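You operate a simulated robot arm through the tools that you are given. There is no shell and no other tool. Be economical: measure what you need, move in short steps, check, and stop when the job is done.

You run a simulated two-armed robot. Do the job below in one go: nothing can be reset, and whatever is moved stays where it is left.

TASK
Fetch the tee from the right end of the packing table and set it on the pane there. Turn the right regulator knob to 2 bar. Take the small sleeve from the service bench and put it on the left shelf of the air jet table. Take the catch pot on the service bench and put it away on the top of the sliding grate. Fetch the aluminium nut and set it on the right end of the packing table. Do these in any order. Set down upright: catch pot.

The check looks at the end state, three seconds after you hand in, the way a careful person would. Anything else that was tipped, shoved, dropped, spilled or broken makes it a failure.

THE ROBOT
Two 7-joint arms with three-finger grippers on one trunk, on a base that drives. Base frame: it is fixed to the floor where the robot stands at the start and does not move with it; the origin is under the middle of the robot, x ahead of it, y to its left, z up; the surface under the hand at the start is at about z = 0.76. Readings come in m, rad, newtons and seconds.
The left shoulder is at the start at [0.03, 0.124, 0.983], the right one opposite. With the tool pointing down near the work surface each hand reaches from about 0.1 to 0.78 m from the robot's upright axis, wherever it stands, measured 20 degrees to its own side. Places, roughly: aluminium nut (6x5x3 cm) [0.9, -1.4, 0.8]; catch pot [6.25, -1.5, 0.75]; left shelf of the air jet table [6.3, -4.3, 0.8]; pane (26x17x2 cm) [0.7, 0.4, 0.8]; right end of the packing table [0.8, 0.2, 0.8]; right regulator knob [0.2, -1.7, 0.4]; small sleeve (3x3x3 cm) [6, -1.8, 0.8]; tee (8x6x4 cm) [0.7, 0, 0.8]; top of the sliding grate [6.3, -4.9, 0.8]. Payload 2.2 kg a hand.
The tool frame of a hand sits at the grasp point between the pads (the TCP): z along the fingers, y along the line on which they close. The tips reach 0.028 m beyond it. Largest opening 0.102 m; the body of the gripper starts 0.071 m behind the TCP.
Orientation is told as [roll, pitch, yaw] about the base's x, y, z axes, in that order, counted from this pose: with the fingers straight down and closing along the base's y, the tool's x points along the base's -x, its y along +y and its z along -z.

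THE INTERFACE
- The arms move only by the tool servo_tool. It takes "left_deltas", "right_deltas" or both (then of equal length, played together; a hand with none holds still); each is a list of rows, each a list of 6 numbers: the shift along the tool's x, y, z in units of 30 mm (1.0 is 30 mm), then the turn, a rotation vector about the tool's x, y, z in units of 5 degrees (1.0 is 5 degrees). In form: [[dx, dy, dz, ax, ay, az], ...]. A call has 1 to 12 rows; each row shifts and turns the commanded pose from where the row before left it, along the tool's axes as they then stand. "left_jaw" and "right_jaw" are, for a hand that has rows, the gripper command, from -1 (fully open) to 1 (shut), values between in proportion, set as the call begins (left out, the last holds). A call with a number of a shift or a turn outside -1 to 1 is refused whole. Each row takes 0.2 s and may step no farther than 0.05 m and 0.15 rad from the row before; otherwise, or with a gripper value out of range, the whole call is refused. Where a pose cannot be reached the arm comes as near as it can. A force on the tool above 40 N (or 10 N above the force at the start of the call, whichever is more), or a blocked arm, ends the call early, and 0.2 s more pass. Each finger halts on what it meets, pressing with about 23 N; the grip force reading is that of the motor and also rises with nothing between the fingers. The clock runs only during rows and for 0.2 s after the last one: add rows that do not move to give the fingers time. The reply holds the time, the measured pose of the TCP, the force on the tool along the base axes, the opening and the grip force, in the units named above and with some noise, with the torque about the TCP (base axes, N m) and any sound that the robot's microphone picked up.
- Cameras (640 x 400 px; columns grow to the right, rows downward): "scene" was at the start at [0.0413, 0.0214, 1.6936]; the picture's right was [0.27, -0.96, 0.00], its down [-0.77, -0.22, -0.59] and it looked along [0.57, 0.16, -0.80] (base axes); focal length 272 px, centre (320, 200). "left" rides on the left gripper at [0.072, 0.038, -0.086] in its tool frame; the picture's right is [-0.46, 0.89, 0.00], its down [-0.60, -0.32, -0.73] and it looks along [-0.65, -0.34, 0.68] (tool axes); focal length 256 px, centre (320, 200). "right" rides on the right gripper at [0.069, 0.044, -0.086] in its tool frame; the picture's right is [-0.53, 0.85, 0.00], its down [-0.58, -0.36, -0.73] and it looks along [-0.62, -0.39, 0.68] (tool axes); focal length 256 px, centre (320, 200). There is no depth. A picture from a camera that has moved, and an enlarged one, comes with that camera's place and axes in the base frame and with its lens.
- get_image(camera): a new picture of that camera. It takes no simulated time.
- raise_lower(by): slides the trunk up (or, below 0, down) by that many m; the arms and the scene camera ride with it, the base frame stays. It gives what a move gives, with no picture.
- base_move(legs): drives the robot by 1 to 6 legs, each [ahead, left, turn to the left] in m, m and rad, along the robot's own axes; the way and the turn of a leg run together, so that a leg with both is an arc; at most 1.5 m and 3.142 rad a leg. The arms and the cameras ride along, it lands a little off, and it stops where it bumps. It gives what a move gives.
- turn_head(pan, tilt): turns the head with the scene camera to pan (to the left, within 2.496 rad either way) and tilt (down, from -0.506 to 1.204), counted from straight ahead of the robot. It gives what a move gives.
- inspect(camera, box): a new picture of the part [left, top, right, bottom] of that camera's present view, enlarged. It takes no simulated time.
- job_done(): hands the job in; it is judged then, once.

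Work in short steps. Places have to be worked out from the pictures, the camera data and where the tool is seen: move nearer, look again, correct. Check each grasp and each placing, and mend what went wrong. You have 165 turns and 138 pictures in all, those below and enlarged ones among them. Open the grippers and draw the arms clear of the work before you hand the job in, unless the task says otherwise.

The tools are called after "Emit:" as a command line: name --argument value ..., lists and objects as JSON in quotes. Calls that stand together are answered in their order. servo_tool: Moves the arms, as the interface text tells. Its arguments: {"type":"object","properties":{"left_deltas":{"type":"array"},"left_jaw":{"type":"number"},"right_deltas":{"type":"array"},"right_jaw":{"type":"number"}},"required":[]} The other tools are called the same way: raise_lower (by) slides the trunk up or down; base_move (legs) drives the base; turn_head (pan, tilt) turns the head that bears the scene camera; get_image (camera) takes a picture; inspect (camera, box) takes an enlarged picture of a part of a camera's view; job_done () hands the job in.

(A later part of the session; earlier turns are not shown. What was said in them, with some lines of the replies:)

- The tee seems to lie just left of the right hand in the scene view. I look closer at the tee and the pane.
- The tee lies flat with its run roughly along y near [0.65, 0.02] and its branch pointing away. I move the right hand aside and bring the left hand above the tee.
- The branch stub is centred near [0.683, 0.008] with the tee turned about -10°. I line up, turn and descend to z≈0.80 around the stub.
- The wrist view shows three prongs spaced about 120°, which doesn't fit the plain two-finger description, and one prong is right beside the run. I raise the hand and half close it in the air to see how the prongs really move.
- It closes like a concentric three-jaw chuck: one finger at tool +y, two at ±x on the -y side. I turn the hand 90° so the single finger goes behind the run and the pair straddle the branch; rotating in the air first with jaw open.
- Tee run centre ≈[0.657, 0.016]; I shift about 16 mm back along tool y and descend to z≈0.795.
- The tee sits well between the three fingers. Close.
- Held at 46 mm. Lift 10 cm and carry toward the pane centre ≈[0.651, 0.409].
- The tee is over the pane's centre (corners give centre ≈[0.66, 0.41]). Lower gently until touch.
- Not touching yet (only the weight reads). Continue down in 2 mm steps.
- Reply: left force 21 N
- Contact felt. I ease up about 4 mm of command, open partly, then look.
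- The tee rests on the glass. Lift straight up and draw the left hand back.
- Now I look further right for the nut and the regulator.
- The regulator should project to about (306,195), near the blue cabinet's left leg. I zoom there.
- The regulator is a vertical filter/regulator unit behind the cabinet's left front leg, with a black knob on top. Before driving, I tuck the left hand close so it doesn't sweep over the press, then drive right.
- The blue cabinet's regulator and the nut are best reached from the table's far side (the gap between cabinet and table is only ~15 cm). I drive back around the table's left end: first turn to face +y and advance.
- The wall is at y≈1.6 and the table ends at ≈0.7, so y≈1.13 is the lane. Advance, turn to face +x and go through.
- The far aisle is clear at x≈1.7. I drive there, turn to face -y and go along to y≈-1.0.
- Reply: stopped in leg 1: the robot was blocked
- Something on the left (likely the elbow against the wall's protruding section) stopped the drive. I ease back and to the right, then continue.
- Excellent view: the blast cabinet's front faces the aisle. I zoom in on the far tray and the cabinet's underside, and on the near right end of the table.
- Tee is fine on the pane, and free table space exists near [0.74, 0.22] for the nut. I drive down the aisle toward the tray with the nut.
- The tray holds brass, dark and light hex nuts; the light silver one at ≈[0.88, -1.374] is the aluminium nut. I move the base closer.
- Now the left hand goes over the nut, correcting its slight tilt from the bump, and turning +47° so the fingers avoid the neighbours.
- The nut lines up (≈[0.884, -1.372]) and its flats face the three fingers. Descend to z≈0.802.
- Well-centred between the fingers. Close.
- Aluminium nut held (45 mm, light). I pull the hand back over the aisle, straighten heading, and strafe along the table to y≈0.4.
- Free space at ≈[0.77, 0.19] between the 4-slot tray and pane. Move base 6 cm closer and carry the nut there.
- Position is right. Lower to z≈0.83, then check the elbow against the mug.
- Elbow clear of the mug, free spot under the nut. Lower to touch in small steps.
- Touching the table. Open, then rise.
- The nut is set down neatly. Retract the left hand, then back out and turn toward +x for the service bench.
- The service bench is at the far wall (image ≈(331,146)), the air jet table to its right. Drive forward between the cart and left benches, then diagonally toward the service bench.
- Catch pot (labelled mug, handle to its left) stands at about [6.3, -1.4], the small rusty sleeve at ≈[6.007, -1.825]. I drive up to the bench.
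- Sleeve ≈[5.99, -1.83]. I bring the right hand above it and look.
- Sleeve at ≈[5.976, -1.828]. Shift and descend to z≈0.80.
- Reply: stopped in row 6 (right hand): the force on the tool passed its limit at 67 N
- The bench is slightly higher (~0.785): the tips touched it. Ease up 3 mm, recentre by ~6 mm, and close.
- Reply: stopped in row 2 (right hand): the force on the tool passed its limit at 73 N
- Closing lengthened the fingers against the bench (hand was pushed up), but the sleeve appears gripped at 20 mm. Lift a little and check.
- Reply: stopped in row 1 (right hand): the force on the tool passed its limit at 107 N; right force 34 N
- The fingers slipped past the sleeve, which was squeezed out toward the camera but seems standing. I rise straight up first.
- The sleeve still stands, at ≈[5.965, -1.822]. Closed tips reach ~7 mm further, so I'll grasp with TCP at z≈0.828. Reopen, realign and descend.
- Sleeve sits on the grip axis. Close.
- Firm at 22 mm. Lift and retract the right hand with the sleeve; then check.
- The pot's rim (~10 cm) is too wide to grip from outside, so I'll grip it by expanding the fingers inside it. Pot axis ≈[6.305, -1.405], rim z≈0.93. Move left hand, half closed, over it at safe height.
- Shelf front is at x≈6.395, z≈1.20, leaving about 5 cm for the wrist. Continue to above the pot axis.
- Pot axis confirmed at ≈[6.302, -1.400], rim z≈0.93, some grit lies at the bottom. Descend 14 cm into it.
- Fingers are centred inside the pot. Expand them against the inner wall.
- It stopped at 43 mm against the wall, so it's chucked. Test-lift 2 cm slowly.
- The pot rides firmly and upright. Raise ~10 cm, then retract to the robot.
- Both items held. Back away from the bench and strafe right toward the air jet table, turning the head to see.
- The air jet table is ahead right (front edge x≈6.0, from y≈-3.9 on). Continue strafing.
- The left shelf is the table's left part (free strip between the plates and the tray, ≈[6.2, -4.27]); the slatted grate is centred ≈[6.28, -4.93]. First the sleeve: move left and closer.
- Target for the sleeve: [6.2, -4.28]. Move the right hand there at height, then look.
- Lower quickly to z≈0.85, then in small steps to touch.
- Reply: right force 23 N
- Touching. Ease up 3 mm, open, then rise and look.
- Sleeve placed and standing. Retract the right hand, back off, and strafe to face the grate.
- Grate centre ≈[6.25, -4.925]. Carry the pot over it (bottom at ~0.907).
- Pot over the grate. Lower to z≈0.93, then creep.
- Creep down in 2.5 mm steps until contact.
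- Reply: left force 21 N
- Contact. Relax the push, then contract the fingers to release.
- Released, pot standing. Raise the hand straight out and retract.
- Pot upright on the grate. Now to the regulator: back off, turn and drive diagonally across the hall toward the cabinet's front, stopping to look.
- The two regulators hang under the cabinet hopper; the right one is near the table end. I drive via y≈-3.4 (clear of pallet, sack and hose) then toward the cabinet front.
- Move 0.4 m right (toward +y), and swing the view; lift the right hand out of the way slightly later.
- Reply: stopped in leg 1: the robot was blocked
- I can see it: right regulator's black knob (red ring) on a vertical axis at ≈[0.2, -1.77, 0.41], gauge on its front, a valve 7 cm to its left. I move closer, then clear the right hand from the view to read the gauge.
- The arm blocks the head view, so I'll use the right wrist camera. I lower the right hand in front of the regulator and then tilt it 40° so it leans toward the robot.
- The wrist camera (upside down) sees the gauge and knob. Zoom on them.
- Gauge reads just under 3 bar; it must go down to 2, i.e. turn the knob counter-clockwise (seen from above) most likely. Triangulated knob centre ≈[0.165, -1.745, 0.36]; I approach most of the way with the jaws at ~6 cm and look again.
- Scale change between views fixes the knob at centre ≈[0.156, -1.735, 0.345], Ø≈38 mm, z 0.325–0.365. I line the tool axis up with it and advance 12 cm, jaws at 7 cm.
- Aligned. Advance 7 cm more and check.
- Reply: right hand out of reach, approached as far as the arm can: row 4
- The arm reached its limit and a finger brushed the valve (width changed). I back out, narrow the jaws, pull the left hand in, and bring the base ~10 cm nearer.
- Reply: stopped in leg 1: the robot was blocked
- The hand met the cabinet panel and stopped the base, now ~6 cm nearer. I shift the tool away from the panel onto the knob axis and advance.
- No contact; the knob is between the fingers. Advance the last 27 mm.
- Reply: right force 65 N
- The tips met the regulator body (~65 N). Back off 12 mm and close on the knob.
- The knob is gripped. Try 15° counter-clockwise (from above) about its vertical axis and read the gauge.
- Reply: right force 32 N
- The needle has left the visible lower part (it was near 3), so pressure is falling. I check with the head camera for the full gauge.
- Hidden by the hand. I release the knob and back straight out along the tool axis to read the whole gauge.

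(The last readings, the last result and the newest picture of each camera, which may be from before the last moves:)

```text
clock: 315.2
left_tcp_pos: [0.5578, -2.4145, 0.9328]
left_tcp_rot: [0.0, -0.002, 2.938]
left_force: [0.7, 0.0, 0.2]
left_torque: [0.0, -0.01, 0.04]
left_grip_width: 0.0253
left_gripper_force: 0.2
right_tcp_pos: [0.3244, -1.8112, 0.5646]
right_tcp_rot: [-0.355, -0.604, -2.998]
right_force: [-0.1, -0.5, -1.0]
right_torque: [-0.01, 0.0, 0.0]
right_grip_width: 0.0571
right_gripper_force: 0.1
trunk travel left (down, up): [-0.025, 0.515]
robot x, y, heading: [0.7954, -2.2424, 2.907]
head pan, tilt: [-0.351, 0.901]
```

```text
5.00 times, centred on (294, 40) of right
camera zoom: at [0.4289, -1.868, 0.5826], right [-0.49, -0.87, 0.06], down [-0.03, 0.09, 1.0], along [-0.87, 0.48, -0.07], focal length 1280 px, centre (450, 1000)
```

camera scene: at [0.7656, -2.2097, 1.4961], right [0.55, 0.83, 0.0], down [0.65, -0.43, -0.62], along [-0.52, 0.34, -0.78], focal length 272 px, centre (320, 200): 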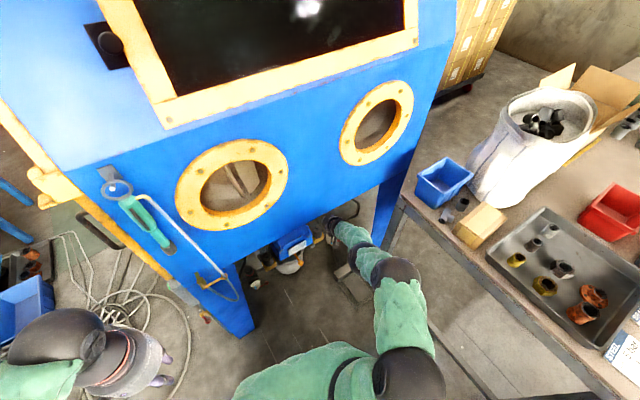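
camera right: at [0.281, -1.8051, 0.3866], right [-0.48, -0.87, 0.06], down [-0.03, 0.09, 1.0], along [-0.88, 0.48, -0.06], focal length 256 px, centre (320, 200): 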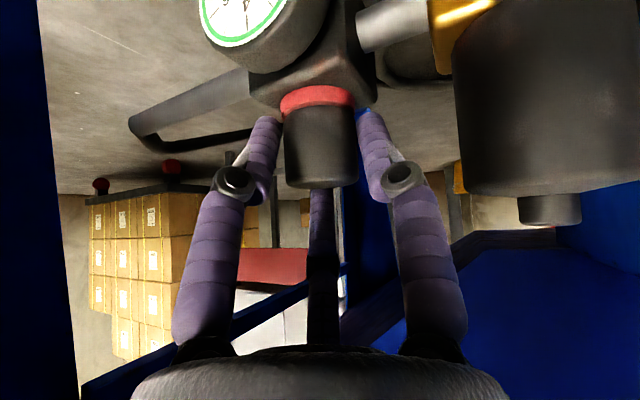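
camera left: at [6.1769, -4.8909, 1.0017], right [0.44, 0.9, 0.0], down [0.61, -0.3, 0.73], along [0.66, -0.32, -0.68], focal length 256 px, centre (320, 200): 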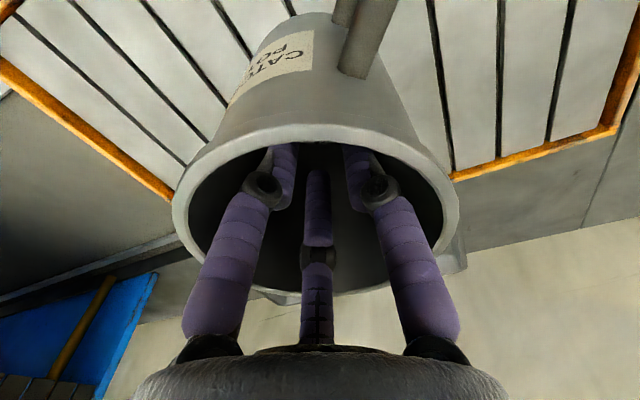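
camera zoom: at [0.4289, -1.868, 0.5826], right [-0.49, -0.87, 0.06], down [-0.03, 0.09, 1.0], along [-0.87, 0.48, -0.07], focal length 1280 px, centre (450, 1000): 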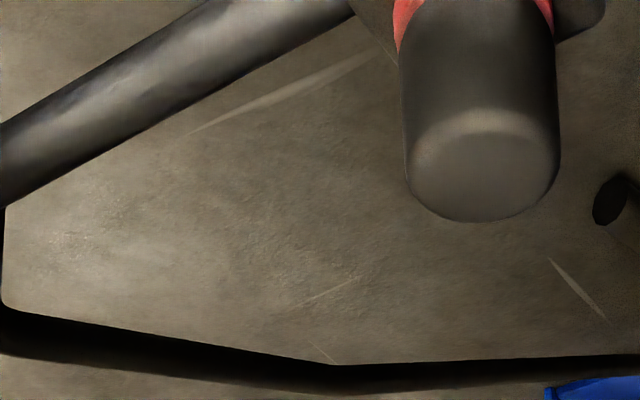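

Camera too high; lower the hand 11 cm (still in front of everything) and look.

Emit:
servo_tool --right_deltas '[[0.63, 0.31, 0.86, 0, 0, 0], [0.63, 0.31, 0.86, 0, 0, 0], [0.63, 0.31, 0.86, 0, 0, 0], [0, 0, 0, 0, 0, 0]]'

Emit:
get_image --camera "right"

```text
clock: 316.2
left_tcp_pos: [0.5582, -2.4144, 0.933]
left_tcp_rot: [0.002, -0.002, 2.939]
left_force: [0.0, -0.5, 0.0]
left_torque: [0.01, -0.06, 0.01]
left_grip_width: 0.0253
left_gripper_force: 0.1
right_tcp_pos: [0.325, -1.8129, 0.4645]
right_tcp_rot: [-0.356, -0.593, -3.003]
right_force: [-1.0, 0.3, -0.8]
right_torque: [0.01, 0.01, -0.01]
right_grip_width: 0.0575
right_gripper_force: 0.0
trunk travel left (down, up): [-0.025, 0.515]
robot x, y, heading: [0.7978, -2.2504, 2.906]
head pan, tilt: [-0.351, 0.901]
```

```text
35 pictures are left
camera right: at [0.4295, -1.8687, 0.4829], right [-0.49, -0.87, 0.06], down [-0.04, 0.08, 1.0], along [-0.87, 0.49, -0.07], focal length 256 px, centre (320, 200)
```

right: 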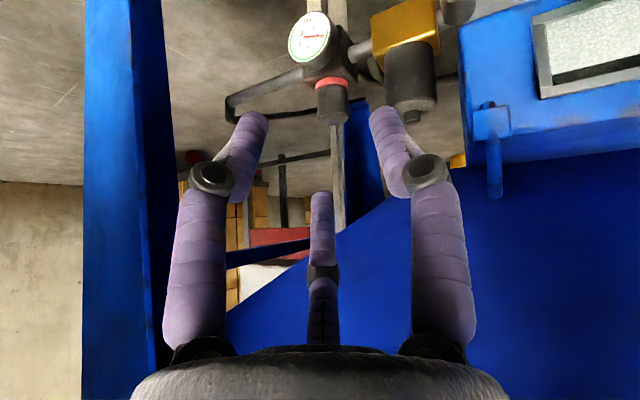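

Emit:
inspect --camera "right" --box '[277, 5, 357, 55]'

```text
8.00 times, centred on (317, 30) of right
camera zoom: at [0.4295, -1.8687, 0.4829], right [-0.49, -0.87, 0.06], down [-0.04, 0.08, 1.0], along [-0.87, 0.49, -0.07], focal length 2048 px, centre (344, 1560)
```

zoom: 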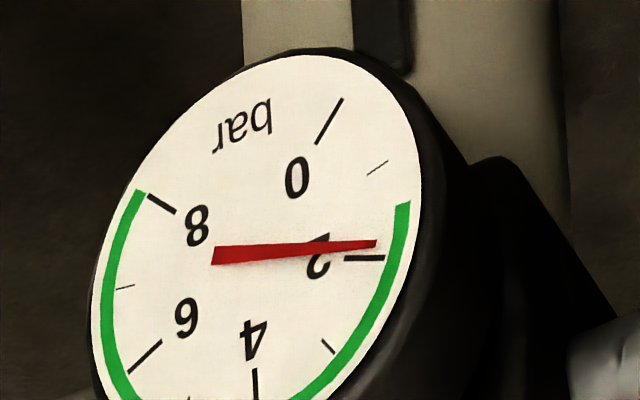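

Gauge now reads ≈1.87 bar (from ≈2.9), i.e. about 0.07 bar per degree. I go back to the knob the same way, to turn it ~2° back.

Emit:
servo_tool --right_deltas '[[-0.63, -0.31, -0.86, 0, 0, 0], [-0.63, -0.31, -0.86, 0, 0, 0], [-0.63, -0.31, -0.86, 0, 0, 0], [0, 0, 1, 0, 0, 0], [0, 0, 1, 0, 0, 0], [0, 0, 1, 0, 0, 0], [0, 0, 1, 0, 0, 0], [0, 0, 1, 0, 0, 0], [0, 0, 1, 0, 0, 0], [0, 0, 1, 0, 0, 0], [0, 0, 0.9, 0, 0, 0], [0, 0, 0.6, 0, 0, 0]]'

Emit:
get_image --camera "right"

```text
clock: 318.8
left_tcp_pos: [0.5569, -2.4144, 0.9332]
left_tcp_rot: [0.0, -0.002, 2.938]
left_force: [0.1, 0.4, 0.2]
left_torque: [0.02, 0.01, 0.01]
left_grip_width: 0.0255
left_gripper_force: 0.0
right_tcp_pos: [0.1782, -1.744, 0.3679]
right_tcp_rot: [-0.355, -0.6, -3.0]
right_force: [0.5, 0.3, 0.1]
right_torque: [0.0, 0.01, 0.02]
right_grip_width: 0.0574
right_gripper_force: 0.1
trunk travel left (down, up): [-0.025, 0.515]
robot x, y, heading: [0.8006, -2.2438, 2.908]
head pan, tilt: [-0.351, 0.901]
```

```text
33 pictures are left
camera right: at [0.2834, -1.8002, 0.3861], right [-0.49, -0.87, 0.06], down [-0.03, 0.09, 1.0], along [-0.87, 0.48, -0.07], focal length 256 px, centre (320, 200)
```

right: 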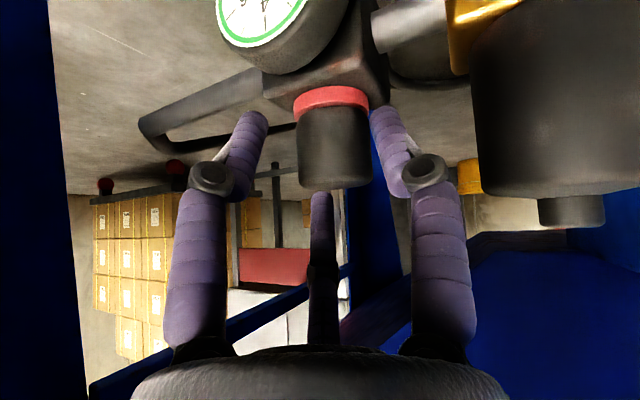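

The knob sits ~6 mm off the grip axis; recentre, then close.

Emit:
servo_tool --right_deltas '[[-0.11, 0.17, 0, 0, 0, 0], [0, 0, 0, 0, 0, 0]]'

Emit:
servo_tool --right_deltas '[[0, 0, 0, 0, 0, 0], [0, 0, 0, 0, 0, 0], [0, 0, 0, 0, 0, 0]]' --right_jaw 1

Emit:
servo_tool --right_deltas '[[-0.011, 0.021, 0, 0.25, 0.124, 0.341], [0, 0, 0, 0, 0, 0]]'

```text
clock: 319.4
left_tcp_pos: [0.5574, -2.4147, 0.9335]
left_tcp_rot: [0.001, -0.003, 2.939]
left_force: [0.3, 0.2, -0.3]
left_torque: [0.02, 0.01, 0.01]
left_grip_width: 0.0256
left_gripper_force: 0.1
right_tcp_pos: [0.1749, -1.7511, 0.3697]
right_tcp_rot: [-0.354, -0.603, -3.001]
right_force: [0.1, 0.0, -0.6]
right_torque: [0.02, -0.02, -0.01]
right_grip_width: 0.0574
right_gripper_force: 0.0
trunk travel left (down, up): [-0.025, 0.515]
robot x, y, heading: [0.8003, -2.2416, 2.908]
head pan, tilt: [-0.351, 0.901]
```

```text
clock: 320.2
left_tcp_pos: [0.5582, -2.4151, 0.9342]
left_tcp_rot: [0.003, -0.002, 2.938]
left_force: [-0.6, -0.1, -0.3]
left_torque: [0.01, 0.02, -0.02]
left_grip_width: 0.0254
left_gripper_force: 0.0
right_tcp_pos: [0.1749, -1.7498, 0.3691]
right_tcp_rot: [-0.354, -0.603, -2.998]
right_force: [0.9, -1.0, 2.2]
right_torque: [-0.04, -0.03, -0.01]
right_grip_width: 0.0429
right_gripper_force: 44.8
trunk travel left (down, up): [-0.025, 0.515]
robot x, y, heading: [0.801, -2.2445, 2.905]
head pan, tilt: [-0.351, 0.901]
```

```text
clock: 320.8
left_tcp_pos: [0.5586, -2.4146, 0.9339]
left_tcp_rot: [0.0, -0.002, 2.939]
left_force: [0.2, -0.3, -0.3]
left_torque: [0.0, 0.0, 0.01]
left_grip_width: 0.0256
left_gripper_force: 0.1
right_tcp_pos: [0.1756, -1.7501, 0.3695]
right_tcp_rot: [-0.355, -0.6, -3.041]
right_force: [0.9, -1.4, 3.1]
right_torque: [0.01, -0.15, 0.03]
right_grip_width: 0.0431
right_gripper_force: 44.9
trunk travel left (down, up): [-0.025, 0.515]
robot x, y, heading: [0.7981, -2.2435, 2.906]
head pan, tilt: [-0.351, 0.901]
```

Turned back ~2.3°. Release, back out and lower to read the gauge.

Emit:
servo_tool --right_deltas '[[0, 0, 0, 0, 0, 0], [0, 0, 0, 0, 0, 0], [0, 0, -0.6, 0, 0, 0], [0, 0, -1, 0, 0, 0], [0, 0, -1, 0, 0, 0], [0, 0, -1, 0, 0, 0], [0, 0, -1, 0, 0, 0], [0, 0, -1, 0, 0, 0], [0, 0, -1, 0, 0, 0], [0, 0, -1, 0, 0, 0], [0, 0, -0.9, 0, 0, 0], [0, 0, 0, 0, 0, 0]]' --right_jaw -0.12

Emit:
servo_tool --right_deltas '[[0.63, 0.31, 0.86, 0, 0, 0], [0.63, 0.31, 0.86, 0, 0, 0], [0.63, 0.31, 0.86, 0, 0, 0], [0, 0, 0, 0, 0, 0]]'

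Emit:
inspect --camera "right" --box '[277, 5, 357, 55]'

```text
clock: 323.4
left_tcp_pos: [0.5579, -2.4147, 0.9346]
left_tcp_rot: [0.0, -0.002, 2.94]
left_force: [0.1, 0.2, -0.1]
left_torque: [0.01, -0.01, -0.02]
left_grip_width: 0.0256
left_gripper_force: 0.0
right_tcp_pos: [0.3193, -1.8249, 0.567]
right_tcp_rot: [-0.354, -0.602, -3.037]
right_force: [0.1, 0.0, 0.3]
right_torque: [-0.03, 0.02, -0.01]
right_grip_width: 0.0568
right_gripper_force: 0.1
trunk travel left (down, up): [-0.025, 0.515]
robot x, y, heading: [0.8016, -2.2451, 2.907]
head pan, tilt: [-0.351, 0.901]
```

```text
clock: 324.4
left_tcp_pos: [0.5582, -2.4147, 0.9341]
left_tcp_rot: [0.002, -0.003, 2.939]
left_force: [-0.7, 0.0, 0.1]
left_torque: [-0.01, 0.0, 0.01]
left_grip_width: 0.0257
left_gripper_force: 0.1
right_tcp_pos: [0.3172, -1.8244, 0.4668]
right_tcp_rot: [-0.354, -0.601, -3.037]
right_force: [-0.4, -0.9, 0.0]
right_torque: [-0.01, 0.01, -0.02]
right_grip_width: 0.0572
right_gripper_force: 0.1
trunk travel left (down, up): [-0.025, 0.515]
robot x, y, heading: [0.8056, -2.2451, 2.906]
head pan, tilt: [-0.351, 0.901]
```

```text
8.00 times, centred on (317, 30) of right
camera zoom: at [0.4196, -1.8848, 0.4836], right [-0.52, -0.85, 0.06], down [-0.02, 0.09, 1.0], along [-0.85, 0.52, -0.07], focal length 2048 px, centre (344, 1560)
```

zoom: 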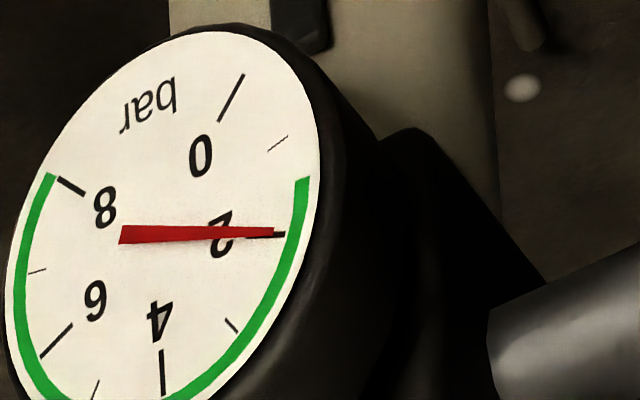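

The needle is right on 2 bar. Now withdraw the right hand away from the cabinet, straighten it and open both grippers.

Emit:
servo_tool --right_deltas '[[0.69, 0.36, -0.63, 0, 0, 0], [0.69, 0.36, -0.63, 0, 0, 0], [0.69, 0.36, -0.63, 0, 0, 0], [0.69, 0.36, -0.63, 0, 0, 0], [0, 0, 0, -0.44, 0.89, 0], [0, 0, 0, -0.44, 0.89, 0], [0, 0, 0, -0.44, 0.89, 0], [0, 0, 0, -0.44, 0.89, 0], [0, 0, -0.5, -0.44, 0.89, 0], [0, 0, -0.8, -0.44, 0.89, 0], [0, 0, -0.8, -0.44, 0.89, 0], [0, 0, -0.8, -0.44, 0.89, 0]]'

Emit:
servo_tool --right_deltas '[[0, 0, -1, 0, 0, 0], [0, 0, -1, 0, 0, 0], [0, 0, -1, 0, 0, 0], [0, 0, -1, 0, 0, 0], [0, 0, -1, 0, 0, 0], [0, 0, 0, 0, 0, 0]]' --left_deltas '[[0, 0, 0, 0, 0, 0], [0, 0, 0, 0, 0, 0], [0, 0, 0, 0, 0, 0], [0, 0, 0, 0, 0, 0], [0, 0, 0, 0, 0, 0], [0, 0, 0, 0, 0, 0]]' --right_jaw -1 --left_jaw -1

Emit:
get_image --camera "scene"

```text
clock: 327.0
left_tcp_pos: [0.5579, -2.4147, 0.9343]
left_tcp_rot: [0.002, -0.002, 2.939]
left_force: [0.2, 0.1, -0.6]
left_torque: [0.02, -0.01, -0.01]
left_grip_width: 0.0254
left_gripper_force: 0.1
right_tcp_pos: [0.4133, -1.9054, 0.562]
right_tcp_rot: [-0.003, 0.008, 3.133]
right_force: [-0.3, -0.4, 0.6]
right_torque: [0.02, 0.0, -0.02]
right_grip_width: 0.0568
right_gripper_force: 0.1
right hand out of reach, approached as far as the arm can: row 2, 3, 4
trunk travel left (down, up): [-0.025, 0.515]
robot x, y, heading: [0.7981, -2.2468, 2.909]
head pan, tilt: [-0.351, 0.901]
```

```text
clock: 328.4
left_tcp_pos: [0.5574, -2.4149, 0.9324]
left_tcp_rot: [0.003, -0.002, 2.939]
left_force: [0.2, 0.2, 0.0]
left_torque: [0.01, 0.01, 0.0]
left_grip_width: 0.1021
left_gripper_force: 0.1
right_tcp_pos: [0.4111, -1.9076, 0.7144]
right_tcp_rot: [-0.003, 0.009, 3.133]
right_force: [1.0, 0.3, -0.3]
right_torque: [0.02, -0.01, -0.01]
right_grip_width: 0.1019
right_gripper_force: 0.0
trunk travel left (down, up): [-0.025, 0.515]
robot x, y, heading: [0.7949, -2.2435, 2.91]
head pan, tilt: [-0.351, 0.901]
```

```text
31 pictures are left
camera scene: at [0.7664, -2.2085, 1.4961], right [0.55, 0.83, 0.0], down [0.65, -0.43, -0.62], along [-0.52, 0.34, -0.78], focal length 272 px, centre (320, 200)
```

scene: 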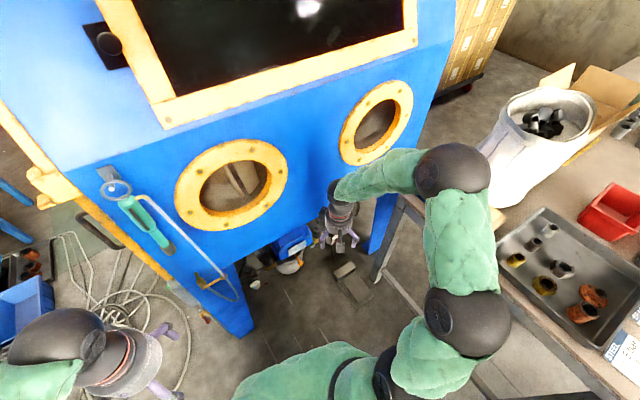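

Clear of the regulator. Draw the right hand back to the robot (away from the table) and check the table end.

Emit:
servo_tool --right_deltas '[[0.3, 1, -0.5, 0, 0, 0], [0.3, 1, -0.5, 0, 0, 0], [0.3, 1, -0.5, 0, 0, 0], [0.3, 1, -0.5, 0, 0, 0], [0.3, 1, -0.5, 0, 0, 0], [0.3, 0.5, -0.5, 0, 0, 0], [0, 0, 0, 0, 0, 0]]'

Emit:
base_move --legs '[[0, 0.3, 0], [-0.15, 0, 0]]'

Emit:
turn_head --pan -0.8 --tilt 0.75

Emit:
get_image --camera "scene"

```text
clock: 330.0
left_tcp_pos: [0.5576, -2.4145, 0.9333]
left_tcp_rot: [0.002, -0.003, 2.938]
left_force: [-0.1, -0.3, 0.2]
left_torque: [-0.03, 0.01, 0.01]
left_grip_width: 0.1021
left_gripper_force: 0.0
right_tcp_pos: [0.4631, -2.0727, 0.8046]
right_tcp_rot: [-0.002, 0.009, 3.13]
right_force: [-1.0, -0.4, 0.3]
right_torque: [0.07, 0.0, 0.02]
right_grip_width: 0.1021
right_gripper_force: 0.1
trunk travel left (down, up): [-0.025, 0.515]
robot x, y, heading: [0.8008, -2.2454, 2.907]
head pan, tilt: [-0.351, 0.901]
```

```text
clock: 333.0
left_tcp_pos: [0.6372, -2.7358, 0.9328]
left_tcp_rot: [0.001, -0.001, 2.94]
left_force: [2.1, -0.2, 1.0]
left_torque: [0.01, 0.04, 0.0]
left_grip_width: 0.102
left_gripper_force: 0.0
right_tcp_pos: [0.5423, -2.3938, 0.8043]
right_tcp_rot: [-0.001, 0.009, 3.13]
right_force: [0.5, -0.3, 0.0]
right_torque: [-0.02, 0.02, 0.0]
right_grip_width: 0.1021
right_gripper_force: 0.1
trunk travel left (down, up): [-0.025, 0.515]
robot x, y, heading: [0.8788, -2.5667, 2.906]
head pan, tilt: [-0.351, 0.901]
```

```text
clock: 333.9
left_tcp_pos: [0.6371, -2.7348, 0.933]
left_tcp_rot: [0.002, -0.001, 2.938]
left_force: [-0.1, -0.7, 0.1]
left_torque: [0.04, -0.02, 0.0]
left_grip_width: 0.1022
left_gripper_force: 0.0
right_tcp_pos: [0.5419, -2.3938, 0.804]
right_tcp_rot: [-0.002, 0.006, 3.13]
right_force: [0.1, -0.3, 0.4]
right_torque: [-0.02, 0.01, -0.01]
right_grip_width: 0.1018
right_gripper_force: 0.1
trunk travel left (down, up): [-0.025, 0.515]
robot x, y, heading: [0.8798, -2.5651, 2.911]
head pan, tilt: [-0.799, 0.75]
```

```text
30 pictures are left
camera scene: at [0.8658, -2.4998, 1.508], right [0.86, 0.51, 0.0], down [0.35, -0.59, -0.73], along [-0.37, 0.63, -0.68], focal length 272 px, centre (320, 200)
```

scene: 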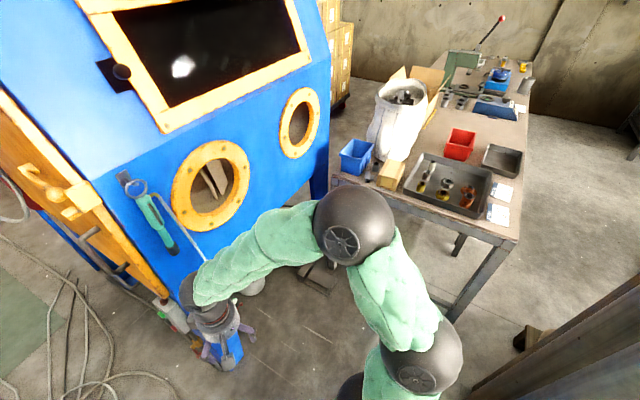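

All five jobs look complete: gauge at 2 bar, the table end undisturbed, both grippers open and both arms clear. I hand in.

Emit:
job_done

```text
The job is handed in.
```

I finished all five tasks and handed the job in. The check result hasn't come back.

- **Tee:** it sits on the glass of the pane.
- **Regulator:** the right gauge's needle is on 2 bar. It started at about 2.9.
- **Small sleeve:** it stands on the left part of the air jet table, between the plates and the tray.
- **Catch pot:** it is upright on the sliding grate, with the grit at its bottom not spilled.
- **Aluminium nut:** it is at the right end of the packing table, between the four-slot tray and the pane. I took the light silver nut from the tray of nuts to be the aluminium one.

Things I bumped along the way:
- The drive was blocked three times. It likely brushed the wall, the pillar near the packing table and the blast cabinet's front panel.
- A fingertip pressed on the service bench and on the regulator body, and a finger brushed the valve beside it.
- My first grip on the small sleeve slipped, but it stayed standing.

I saw nothing tipped or shifted in the pictures I took.
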